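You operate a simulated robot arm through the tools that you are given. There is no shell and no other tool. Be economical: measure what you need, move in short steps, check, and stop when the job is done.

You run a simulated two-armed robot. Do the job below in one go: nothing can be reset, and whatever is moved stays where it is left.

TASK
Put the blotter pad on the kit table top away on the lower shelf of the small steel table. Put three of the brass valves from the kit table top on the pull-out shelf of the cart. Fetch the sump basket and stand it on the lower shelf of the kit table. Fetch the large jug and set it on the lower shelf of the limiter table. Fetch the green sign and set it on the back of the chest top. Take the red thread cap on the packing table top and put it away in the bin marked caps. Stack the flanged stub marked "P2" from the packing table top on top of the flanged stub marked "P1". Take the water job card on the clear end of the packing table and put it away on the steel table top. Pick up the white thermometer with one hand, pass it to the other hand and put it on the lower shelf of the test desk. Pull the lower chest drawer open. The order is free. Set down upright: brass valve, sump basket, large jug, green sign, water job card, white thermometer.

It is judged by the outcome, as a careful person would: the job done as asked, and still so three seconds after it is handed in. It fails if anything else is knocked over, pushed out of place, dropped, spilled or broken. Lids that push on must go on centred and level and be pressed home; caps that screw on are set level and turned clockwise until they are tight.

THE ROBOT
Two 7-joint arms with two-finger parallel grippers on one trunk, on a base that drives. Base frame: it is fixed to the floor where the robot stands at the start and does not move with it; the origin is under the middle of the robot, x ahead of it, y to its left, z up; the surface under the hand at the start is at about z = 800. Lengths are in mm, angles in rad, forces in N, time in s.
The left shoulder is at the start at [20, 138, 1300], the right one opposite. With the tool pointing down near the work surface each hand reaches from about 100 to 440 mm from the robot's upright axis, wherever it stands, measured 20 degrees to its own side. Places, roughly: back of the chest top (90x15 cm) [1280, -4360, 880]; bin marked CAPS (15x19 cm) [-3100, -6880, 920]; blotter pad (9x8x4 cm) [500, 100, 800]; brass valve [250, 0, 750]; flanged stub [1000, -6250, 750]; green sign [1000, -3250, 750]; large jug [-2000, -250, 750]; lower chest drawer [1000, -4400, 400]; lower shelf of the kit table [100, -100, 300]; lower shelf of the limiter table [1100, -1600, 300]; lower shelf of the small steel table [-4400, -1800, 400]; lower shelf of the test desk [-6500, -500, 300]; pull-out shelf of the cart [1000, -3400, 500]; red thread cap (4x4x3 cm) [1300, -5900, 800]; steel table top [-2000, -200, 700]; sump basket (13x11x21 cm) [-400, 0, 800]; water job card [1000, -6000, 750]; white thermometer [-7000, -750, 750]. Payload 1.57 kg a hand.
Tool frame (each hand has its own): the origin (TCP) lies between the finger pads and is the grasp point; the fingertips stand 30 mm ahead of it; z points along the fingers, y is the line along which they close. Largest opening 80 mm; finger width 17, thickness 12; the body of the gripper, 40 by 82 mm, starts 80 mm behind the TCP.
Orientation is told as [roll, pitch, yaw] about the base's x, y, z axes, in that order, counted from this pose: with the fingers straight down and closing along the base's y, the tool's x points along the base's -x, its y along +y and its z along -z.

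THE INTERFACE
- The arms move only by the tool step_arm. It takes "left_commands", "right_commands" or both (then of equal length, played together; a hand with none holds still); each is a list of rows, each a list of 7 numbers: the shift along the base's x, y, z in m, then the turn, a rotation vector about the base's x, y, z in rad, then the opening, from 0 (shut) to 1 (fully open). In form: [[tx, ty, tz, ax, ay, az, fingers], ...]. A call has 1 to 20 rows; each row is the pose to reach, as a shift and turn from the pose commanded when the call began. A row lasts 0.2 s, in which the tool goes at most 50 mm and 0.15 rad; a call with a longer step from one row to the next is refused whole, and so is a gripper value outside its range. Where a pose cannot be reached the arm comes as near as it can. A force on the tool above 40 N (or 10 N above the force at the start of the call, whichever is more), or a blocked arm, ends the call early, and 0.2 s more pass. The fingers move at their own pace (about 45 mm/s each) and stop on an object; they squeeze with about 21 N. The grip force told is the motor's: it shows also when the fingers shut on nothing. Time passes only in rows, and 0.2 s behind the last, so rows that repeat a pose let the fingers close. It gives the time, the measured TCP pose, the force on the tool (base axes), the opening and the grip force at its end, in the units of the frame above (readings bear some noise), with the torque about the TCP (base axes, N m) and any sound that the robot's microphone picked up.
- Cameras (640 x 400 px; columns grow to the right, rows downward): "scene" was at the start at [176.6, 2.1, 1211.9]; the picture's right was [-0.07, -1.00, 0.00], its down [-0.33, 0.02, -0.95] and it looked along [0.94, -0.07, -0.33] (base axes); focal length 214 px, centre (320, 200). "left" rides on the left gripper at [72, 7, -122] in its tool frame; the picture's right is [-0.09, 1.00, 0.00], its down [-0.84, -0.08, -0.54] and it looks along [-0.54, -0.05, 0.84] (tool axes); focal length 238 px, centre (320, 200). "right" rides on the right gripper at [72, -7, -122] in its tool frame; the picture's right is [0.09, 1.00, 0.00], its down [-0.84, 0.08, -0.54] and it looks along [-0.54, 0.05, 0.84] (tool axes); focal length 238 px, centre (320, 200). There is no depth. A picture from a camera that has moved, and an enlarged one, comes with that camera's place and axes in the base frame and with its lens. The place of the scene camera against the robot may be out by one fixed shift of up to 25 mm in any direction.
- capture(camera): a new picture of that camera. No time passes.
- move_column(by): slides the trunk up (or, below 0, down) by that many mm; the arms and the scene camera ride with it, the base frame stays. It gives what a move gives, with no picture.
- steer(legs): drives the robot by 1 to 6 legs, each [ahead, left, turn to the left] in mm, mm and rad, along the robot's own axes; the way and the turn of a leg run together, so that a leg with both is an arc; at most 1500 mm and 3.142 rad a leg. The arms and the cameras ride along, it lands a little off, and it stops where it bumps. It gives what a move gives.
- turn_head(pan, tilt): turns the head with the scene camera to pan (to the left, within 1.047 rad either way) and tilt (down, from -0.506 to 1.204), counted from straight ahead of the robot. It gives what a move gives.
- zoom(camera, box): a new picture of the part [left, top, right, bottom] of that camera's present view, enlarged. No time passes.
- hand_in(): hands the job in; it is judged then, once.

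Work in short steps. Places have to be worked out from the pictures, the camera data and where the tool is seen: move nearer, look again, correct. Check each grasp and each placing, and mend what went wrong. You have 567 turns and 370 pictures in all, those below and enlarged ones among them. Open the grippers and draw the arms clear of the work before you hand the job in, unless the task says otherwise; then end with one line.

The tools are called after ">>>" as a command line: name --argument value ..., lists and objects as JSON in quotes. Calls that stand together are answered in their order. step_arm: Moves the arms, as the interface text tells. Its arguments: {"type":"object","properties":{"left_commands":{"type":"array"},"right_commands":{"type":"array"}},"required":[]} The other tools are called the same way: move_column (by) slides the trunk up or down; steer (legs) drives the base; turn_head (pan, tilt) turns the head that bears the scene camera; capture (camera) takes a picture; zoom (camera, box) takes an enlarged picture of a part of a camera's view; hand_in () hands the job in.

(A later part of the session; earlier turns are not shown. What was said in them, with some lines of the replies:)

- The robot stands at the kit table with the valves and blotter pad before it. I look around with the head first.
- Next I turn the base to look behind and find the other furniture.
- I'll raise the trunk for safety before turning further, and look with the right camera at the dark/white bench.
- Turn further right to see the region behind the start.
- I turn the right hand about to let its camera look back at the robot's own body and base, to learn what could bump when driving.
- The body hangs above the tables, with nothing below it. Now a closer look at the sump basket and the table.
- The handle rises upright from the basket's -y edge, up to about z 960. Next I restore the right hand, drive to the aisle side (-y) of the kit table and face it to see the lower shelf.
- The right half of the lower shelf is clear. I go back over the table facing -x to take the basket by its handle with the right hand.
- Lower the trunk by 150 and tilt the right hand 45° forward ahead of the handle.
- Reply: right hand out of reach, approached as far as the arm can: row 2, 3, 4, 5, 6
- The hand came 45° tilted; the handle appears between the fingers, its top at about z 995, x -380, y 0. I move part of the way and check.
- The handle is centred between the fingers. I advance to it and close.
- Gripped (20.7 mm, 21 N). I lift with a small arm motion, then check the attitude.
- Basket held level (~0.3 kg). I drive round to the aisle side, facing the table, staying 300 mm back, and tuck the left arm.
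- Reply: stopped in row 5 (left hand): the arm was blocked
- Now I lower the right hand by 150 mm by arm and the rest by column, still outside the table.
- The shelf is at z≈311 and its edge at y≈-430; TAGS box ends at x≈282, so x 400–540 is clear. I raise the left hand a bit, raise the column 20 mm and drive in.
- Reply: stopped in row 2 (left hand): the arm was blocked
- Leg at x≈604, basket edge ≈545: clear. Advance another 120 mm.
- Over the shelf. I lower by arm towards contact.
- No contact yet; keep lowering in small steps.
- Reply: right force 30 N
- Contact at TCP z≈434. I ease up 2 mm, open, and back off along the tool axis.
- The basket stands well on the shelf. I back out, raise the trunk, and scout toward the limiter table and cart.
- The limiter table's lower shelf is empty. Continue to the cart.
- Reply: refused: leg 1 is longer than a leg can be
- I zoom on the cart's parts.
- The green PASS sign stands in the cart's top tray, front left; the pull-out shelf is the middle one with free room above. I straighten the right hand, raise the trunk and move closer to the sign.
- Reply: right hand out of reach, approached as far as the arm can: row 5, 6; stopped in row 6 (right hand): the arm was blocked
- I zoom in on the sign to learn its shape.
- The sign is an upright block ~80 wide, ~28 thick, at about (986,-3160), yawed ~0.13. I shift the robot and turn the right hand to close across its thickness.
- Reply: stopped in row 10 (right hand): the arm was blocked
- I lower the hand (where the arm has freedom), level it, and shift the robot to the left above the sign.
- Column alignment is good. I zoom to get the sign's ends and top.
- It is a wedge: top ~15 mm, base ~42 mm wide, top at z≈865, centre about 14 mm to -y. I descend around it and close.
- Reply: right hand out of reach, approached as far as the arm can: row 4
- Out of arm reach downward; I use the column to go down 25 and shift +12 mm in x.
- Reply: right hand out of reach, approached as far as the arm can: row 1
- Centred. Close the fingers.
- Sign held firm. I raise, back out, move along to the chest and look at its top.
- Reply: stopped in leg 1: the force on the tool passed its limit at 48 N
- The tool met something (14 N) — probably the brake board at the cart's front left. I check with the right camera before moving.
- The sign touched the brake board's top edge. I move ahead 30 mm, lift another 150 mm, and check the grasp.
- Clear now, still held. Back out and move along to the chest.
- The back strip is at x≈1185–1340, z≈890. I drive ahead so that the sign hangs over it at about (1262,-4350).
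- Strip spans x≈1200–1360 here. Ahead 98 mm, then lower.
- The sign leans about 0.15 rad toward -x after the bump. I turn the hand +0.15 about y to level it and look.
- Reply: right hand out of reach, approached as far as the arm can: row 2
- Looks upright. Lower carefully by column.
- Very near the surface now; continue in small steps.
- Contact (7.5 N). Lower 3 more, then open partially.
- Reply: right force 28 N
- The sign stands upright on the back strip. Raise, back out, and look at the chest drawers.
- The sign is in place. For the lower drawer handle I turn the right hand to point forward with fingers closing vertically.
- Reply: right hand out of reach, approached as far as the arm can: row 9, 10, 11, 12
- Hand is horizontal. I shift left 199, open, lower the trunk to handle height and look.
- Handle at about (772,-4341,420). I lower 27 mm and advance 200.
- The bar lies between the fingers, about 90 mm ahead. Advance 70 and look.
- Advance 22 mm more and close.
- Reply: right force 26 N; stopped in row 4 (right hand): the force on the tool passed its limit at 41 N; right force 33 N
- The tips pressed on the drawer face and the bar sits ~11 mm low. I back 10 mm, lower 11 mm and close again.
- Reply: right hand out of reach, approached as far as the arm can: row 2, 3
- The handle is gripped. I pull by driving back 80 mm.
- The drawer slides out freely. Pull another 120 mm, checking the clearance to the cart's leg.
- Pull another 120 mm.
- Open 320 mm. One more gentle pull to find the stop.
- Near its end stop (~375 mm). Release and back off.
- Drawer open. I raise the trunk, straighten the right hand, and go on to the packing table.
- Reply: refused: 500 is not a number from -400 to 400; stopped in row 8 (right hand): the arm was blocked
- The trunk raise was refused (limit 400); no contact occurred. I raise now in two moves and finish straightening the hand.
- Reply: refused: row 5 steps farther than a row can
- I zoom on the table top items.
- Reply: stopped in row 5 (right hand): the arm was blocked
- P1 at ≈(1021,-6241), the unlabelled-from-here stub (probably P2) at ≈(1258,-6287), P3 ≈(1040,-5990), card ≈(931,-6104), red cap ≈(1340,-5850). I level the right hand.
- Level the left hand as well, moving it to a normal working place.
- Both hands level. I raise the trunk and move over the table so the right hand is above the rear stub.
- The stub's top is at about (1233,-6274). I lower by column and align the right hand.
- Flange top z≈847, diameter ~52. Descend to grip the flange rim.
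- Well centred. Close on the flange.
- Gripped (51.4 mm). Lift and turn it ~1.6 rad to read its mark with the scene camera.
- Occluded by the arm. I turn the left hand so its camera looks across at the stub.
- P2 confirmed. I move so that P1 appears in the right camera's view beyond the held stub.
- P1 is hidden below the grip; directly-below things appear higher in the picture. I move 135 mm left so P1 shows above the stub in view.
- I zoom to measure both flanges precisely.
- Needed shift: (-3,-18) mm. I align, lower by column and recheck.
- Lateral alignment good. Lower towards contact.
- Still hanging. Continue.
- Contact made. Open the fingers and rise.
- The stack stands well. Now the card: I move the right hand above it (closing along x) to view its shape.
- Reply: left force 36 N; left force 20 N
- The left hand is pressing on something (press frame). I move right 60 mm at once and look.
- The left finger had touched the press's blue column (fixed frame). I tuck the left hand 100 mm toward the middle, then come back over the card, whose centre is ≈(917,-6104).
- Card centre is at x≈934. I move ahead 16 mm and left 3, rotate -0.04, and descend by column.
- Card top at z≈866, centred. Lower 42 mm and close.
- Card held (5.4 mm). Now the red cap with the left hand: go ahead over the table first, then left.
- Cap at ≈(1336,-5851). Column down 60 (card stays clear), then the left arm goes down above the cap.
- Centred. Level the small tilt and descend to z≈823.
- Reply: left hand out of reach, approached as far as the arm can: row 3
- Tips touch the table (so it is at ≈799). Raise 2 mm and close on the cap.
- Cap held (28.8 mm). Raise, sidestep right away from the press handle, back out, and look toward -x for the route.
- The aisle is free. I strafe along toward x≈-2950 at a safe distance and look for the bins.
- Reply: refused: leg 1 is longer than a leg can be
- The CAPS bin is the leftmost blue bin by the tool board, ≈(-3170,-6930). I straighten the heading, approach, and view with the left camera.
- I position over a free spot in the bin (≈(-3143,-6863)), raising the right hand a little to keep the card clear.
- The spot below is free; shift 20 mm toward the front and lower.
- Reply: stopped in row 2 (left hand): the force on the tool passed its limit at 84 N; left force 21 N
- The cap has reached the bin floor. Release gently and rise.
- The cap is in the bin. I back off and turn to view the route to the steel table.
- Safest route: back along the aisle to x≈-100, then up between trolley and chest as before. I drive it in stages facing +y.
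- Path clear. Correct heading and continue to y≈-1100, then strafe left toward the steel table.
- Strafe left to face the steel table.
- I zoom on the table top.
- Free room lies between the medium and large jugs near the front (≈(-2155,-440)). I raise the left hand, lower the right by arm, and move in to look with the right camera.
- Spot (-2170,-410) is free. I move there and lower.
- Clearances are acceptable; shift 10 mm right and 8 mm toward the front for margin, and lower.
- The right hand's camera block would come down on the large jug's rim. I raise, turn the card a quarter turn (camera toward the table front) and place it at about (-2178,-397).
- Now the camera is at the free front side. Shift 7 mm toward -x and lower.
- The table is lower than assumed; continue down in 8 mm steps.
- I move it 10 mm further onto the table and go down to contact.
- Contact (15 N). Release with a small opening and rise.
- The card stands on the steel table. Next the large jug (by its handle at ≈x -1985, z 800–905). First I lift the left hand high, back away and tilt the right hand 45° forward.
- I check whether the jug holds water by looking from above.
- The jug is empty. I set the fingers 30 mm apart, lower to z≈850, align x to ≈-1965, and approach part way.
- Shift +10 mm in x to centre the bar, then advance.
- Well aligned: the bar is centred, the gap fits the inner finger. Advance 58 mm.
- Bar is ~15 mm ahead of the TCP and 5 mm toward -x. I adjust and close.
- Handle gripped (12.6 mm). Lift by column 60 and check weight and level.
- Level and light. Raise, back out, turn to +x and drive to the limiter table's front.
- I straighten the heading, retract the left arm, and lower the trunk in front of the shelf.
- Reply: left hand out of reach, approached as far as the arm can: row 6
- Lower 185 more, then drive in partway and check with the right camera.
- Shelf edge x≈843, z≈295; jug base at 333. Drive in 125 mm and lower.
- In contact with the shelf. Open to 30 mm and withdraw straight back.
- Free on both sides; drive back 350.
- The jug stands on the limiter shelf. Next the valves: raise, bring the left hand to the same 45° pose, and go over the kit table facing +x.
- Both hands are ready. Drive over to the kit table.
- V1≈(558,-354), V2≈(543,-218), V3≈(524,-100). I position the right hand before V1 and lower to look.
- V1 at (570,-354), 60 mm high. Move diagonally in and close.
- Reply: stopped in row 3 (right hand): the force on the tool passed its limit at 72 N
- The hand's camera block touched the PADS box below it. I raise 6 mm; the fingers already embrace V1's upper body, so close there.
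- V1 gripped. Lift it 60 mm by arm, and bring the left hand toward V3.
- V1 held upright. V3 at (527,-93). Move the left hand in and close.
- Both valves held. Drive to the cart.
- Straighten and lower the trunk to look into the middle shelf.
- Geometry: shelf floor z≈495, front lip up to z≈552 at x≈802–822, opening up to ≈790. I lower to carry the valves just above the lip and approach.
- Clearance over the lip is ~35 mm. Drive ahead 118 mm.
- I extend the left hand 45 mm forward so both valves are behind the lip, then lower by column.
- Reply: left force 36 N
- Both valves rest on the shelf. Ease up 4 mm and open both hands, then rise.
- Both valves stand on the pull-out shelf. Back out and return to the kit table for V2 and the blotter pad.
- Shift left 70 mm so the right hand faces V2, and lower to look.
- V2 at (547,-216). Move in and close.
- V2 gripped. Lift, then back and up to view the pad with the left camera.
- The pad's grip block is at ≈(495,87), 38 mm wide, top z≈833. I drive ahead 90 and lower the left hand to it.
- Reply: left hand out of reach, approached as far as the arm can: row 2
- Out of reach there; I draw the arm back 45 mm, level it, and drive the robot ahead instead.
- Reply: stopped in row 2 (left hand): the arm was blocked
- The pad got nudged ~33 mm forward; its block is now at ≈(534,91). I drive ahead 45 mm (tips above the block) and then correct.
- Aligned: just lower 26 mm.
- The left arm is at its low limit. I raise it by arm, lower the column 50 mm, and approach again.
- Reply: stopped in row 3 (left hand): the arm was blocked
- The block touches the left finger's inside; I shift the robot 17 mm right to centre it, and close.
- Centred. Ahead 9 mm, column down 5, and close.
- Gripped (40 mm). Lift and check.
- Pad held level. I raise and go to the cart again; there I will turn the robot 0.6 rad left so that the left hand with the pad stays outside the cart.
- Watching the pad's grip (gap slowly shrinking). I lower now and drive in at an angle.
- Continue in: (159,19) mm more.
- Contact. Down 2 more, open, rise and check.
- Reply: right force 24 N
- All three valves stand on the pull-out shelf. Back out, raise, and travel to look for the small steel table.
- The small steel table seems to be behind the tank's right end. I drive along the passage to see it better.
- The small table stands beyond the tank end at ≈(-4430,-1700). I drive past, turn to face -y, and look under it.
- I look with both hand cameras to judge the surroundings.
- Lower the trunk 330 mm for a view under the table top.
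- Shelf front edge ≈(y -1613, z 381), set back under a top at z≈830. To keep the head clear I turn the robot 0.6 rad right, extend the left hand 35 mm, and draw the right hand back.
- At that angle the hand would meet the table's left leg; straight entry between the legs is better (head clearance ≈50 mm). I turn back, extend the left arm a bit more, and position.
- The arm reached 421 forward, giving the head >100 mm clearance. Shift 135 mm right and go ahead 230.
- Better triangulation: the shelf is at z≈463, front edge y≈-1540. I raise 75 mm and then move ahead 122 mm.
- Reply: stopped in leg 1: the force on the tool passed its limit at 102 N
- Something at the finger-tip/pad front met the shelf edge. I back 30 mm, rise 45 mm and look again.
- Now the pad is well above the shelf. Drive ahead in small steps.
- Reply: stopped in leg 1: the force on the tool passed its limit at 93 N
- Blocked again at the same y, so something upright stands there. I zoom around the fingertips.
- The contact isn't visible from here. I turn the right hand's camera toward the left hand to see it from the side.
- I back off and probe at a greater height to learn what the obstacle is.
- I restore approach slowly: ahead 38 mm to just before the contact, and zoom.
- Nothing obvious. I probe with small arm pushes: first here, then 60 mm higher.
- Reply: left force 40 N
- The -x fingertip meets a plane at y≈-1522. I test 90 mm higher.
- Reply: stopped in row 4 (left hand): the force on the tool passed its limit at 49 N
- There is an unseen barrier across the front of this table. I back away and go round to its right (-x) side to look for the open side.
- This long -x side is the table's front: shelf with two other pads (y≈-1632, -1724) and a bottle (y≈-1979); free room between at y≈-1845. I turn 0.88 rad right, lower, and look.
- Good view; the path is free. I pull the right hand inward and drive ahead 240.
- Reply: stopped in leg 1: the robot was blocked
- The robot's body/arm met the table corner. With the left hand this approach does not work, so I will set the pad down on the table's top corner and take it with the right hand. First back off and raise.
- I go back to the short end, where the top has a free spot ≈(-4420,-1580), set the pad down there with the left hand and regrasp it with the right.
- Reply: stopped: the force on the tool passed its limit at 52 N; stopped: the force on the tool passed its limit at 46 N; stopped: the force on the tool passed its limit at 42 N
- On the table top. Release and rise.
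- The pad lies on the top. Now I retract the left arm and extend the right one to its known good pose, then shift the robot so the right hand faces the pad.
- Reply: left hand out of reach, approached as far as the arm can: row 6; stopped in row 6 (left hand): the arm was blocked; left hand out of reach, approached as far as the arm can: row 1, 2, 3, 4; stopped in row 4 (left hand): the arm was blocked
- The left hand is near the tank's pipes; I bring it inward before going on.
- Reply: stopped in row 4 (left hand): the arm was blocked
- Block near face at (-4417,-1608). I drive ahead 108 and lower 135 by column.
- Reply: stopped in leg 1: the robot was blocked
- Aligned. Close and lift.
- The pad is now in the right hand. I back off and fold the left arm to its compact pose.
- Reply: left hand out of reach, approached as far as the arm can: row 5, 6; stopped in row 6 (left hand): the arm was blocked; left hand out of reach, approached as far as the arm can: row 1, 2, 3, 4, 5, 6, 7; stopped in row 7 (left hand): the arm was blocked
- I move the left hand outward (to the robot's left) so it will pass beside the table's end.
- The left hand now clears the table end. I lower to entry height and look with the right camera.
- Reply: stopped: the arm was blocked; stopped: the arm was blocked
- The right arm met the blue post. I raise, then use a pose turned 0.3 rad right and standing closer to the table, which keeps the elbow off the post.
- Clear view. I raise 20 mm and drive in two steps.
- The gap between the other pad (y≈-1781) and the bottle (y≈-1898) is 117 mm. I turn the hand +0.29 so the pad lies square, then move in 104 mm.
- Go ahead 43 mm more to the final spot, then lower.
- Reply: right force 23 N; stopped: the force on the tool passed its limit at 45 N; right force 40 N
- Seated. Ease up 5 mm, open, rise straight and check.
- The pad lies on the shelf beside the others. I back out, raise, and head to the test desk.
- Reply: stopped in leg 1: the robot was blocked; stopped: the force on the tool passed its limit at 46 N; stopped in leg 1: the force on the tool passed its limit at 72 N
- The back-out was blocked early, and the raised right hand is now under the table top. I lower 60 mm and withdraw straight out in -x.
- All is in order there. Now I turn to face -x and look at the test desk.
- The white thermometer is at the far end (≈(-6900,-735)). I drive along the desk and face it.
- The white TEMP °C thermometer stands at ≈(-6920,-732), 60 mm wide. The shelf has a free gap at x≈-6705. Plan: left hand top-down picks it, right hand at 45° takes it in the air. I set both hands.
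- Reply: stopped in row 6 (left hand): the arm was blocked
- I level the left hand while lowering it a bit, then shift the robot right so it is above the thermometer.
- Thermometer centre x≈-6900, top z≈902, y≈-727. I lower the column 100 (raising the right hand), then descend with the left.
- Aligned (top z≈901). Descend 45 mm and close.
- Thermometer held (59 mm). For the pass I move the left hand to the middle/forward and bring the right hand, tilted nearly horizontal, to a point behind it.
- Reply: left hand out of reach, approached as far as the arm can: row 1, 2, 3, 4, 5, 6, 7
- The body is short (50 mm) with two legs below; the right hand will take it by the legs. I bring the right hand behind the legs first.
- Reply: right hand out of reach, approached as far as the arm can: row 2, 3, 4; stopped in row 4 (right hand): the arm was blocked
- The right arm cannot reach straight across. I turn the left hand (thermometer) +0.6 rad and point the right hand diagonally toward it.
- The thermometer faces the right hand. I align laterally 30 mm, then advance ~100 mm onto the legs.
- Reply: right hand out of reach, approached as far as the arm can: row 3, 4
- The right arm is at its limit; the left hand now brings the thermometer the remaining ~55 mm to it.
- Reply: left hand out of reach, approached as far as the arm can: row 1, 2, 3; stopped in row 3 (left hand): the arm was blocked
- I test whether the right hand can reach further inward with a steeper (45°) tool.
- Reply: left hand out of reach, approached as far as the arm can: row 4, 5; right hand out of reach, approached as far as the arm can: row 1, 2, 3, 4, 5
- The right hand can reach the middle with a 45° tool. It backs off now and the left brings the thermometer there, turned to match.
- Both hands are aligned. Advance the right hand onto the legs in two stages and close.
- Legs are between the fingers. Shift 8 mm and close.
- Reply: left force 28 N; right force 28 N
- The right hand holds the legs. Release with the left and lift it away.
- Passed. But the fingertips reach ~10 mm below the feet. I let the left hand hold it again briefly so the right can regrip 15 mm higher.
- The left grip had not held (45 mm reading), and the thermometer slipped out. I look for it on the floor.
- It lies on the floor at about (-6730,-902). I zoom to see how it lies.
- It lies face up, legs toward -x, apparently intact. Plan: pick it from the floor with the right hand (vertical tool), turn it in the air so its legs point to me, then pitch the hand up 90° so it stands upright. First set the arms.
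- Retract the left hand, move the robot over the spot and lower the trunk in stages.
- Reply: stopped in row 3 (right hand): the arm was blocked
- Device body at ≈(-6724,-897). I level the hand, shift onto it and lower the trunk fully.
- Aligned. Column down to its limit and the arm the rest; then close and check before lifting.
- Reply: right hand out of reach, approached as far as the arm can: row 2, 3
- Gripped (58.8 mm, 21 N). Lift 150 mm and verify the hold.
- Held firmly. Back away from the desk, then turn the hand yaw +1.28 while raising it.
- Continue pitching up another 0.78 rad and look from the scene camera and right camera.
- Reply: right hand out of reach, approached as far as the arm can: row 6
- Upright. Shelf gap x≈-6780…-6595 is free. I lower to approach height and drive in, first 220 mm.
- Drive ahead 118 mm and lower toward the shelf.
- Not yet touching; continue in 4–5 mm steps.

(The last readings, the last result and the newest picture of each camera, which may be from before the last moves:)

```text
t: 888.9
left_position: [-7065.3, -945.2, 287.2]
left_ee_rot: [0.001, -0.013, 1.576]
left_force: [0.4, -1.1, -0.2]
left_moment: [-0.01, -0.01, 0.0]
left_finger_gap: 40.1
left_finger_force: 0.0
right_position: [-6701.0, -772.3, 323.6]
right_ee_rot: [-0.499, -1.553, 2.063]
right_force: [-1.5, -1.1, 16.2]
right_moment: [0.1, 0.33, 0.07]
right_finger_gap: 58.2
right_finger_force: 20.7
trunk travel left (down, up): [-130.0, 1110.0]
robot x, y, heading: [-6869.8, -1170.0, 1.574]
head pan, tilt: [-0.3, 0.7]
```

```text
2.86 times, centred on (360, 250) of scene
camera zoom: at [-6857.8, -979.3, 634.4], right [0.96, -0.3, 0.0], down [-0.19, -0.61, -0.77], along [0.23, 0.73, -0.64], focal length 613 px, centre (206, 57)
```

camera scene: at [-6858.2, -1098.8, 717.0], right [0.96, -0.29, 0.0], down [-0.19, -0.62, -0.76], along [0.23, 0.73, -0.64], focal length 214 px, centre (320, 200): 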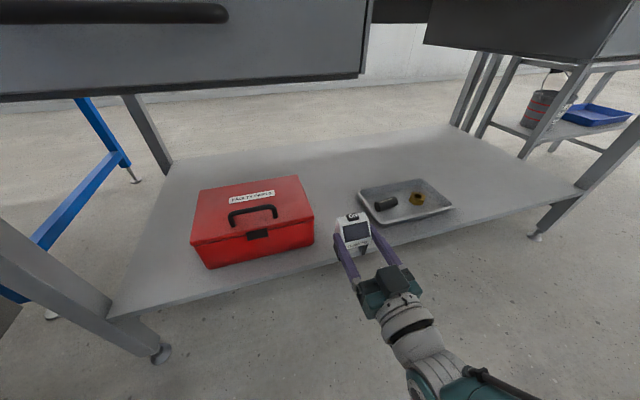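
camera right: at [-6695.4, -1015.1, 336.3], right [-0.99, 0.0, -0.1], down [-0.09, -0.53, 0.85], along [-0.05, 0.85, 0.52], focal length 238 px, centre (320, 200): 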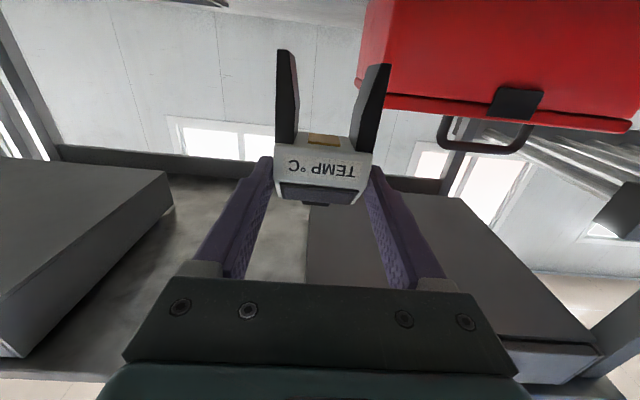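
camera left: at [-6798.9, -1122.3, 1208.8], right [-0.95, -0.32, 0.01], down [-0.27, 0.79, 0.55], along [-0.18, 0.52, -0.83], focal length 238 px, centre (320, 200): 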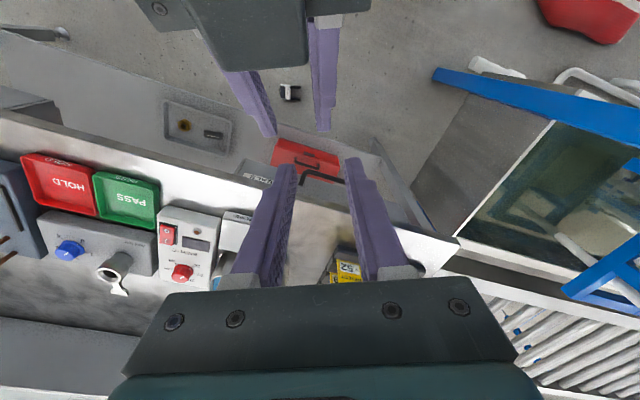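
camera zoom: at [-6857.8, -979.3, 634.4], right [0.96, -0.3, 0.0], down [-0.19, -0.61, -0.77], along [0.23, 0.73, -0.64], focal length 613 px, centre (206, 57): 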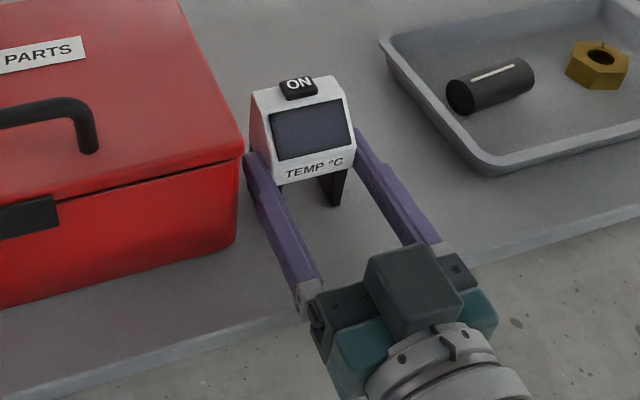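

The thermometer stands on the shelf (the fingers slid down a little). Open and withdraw straight back.

>>> step_arm --right_commands '[[0, 0, 0, 0, 0, 0, 0.8], [0, 0, 0, 0, 0, 0, 0.87], [0, 0, 0, 0, 0, 0, 0.9], [0, 0, 0, 0, 0, 0, 0.9]]'

>>> zoom --camera "scene" --box '[260, 180, 460, 320]'

```text
t: 889.9
left_position: [-7064.7, -948.7, 288.0]
left_ee_rot: [0.0, -0.011, 1.577]
left_force: [-0.2, 0.1, -0.5]
left_moment: [-0.03, 0.0, -0.03]
left_finger_gap: 39.7
left_finger_force: 0.1
right_position: [-6701.0, -775.7, 323.5]
right_ee_rot: [-0.426, -1.551, 1.991]
right_force: [-0.5, -0.4, -0.3]
right_moment: [0.0, -0.01, 0.02]
right_finger_gap: 71.9
right_finger_force: 0.0
trunk travel left (down, up): [-130.0, 1110.0]
robot x, y, heading: [-6866.9, -1170.1, 1.567]
head pan, tilt: [-0.3, 0.7]
```

```text
2.86 times, centred on (360, 250) of scene
camera zoom: at [-6857.8, -981.5, 634.2], right [0.96, -0.3, 0.0], down [-0.19, -0.62, -0.76], along [0.23, 0.73, -0.64], focal length 613 px, centre (206, 57)
```

zoom: 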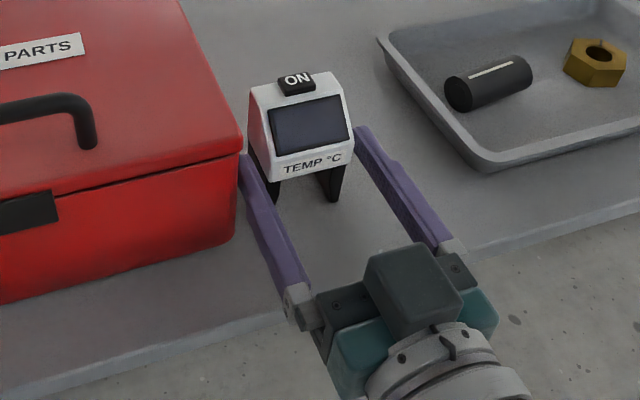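

Free and standing. Drive straight back, then verify from a distance.

>>> steer --legs '[[-350, 0, 0]]'

>>> zoom --camera "scene" --box '[240, 120, 460, 270]'

```text
t: 892.2
left_position: [-7065.7, -1299.6, 288.6]
left_ee_rot: [0.0, -0.014, 1.575]
left_force: [-0.2, -0.1, -0.3]
left_moment: [0.01, 0.0, 0.0]
left_finger_gap: 39.8
left_finger_force: 0.1
right_position: [-6701.3, -1126.4, 322.8]
right_ee_rot: [-0.465, -1.553, 2.029]
right_force: [0.3, -0.4, -0.4]
right_moment: [-0.01, 0.04, -0.02]
right_finger_gap: 71.9
right_finger_force: 0.1
trunk travel left (down, up): [-130.0, 1110.0]
robot x, y, heading: [-6868.3, -1525.6, 1.572]
head pan, tilt: [-0.3, 0.7]
```

```text
2.67 times, centred on (350, 195) of scene
camera zoom: at [-6858.0, -1333.4, 634.3], right [0.96, -0.3, 0.0], down [-0.19, -0.61, -0.77], along [0.23, 0.73, -0.64], focal length 572 px, centre (240, 213)
```

zoom: 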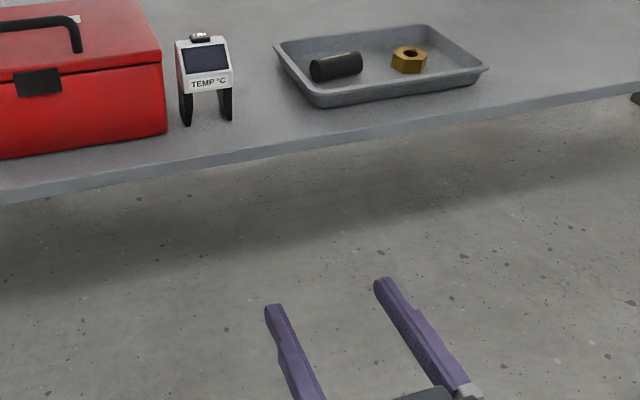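

The thermometer stands upright on the lower shelf and both hands are empty and clear, so every part of the job is in place. I hand in.

>>> hand_in

```text
The job is handed in.
```

All ten parts are in place and the job is handed in, with one fault: I dropped the white thermometer about a metre onto the floor while regripping it after the pass. I picked it up again and set it upright on the test desk's lower shelf, where it looks intact.
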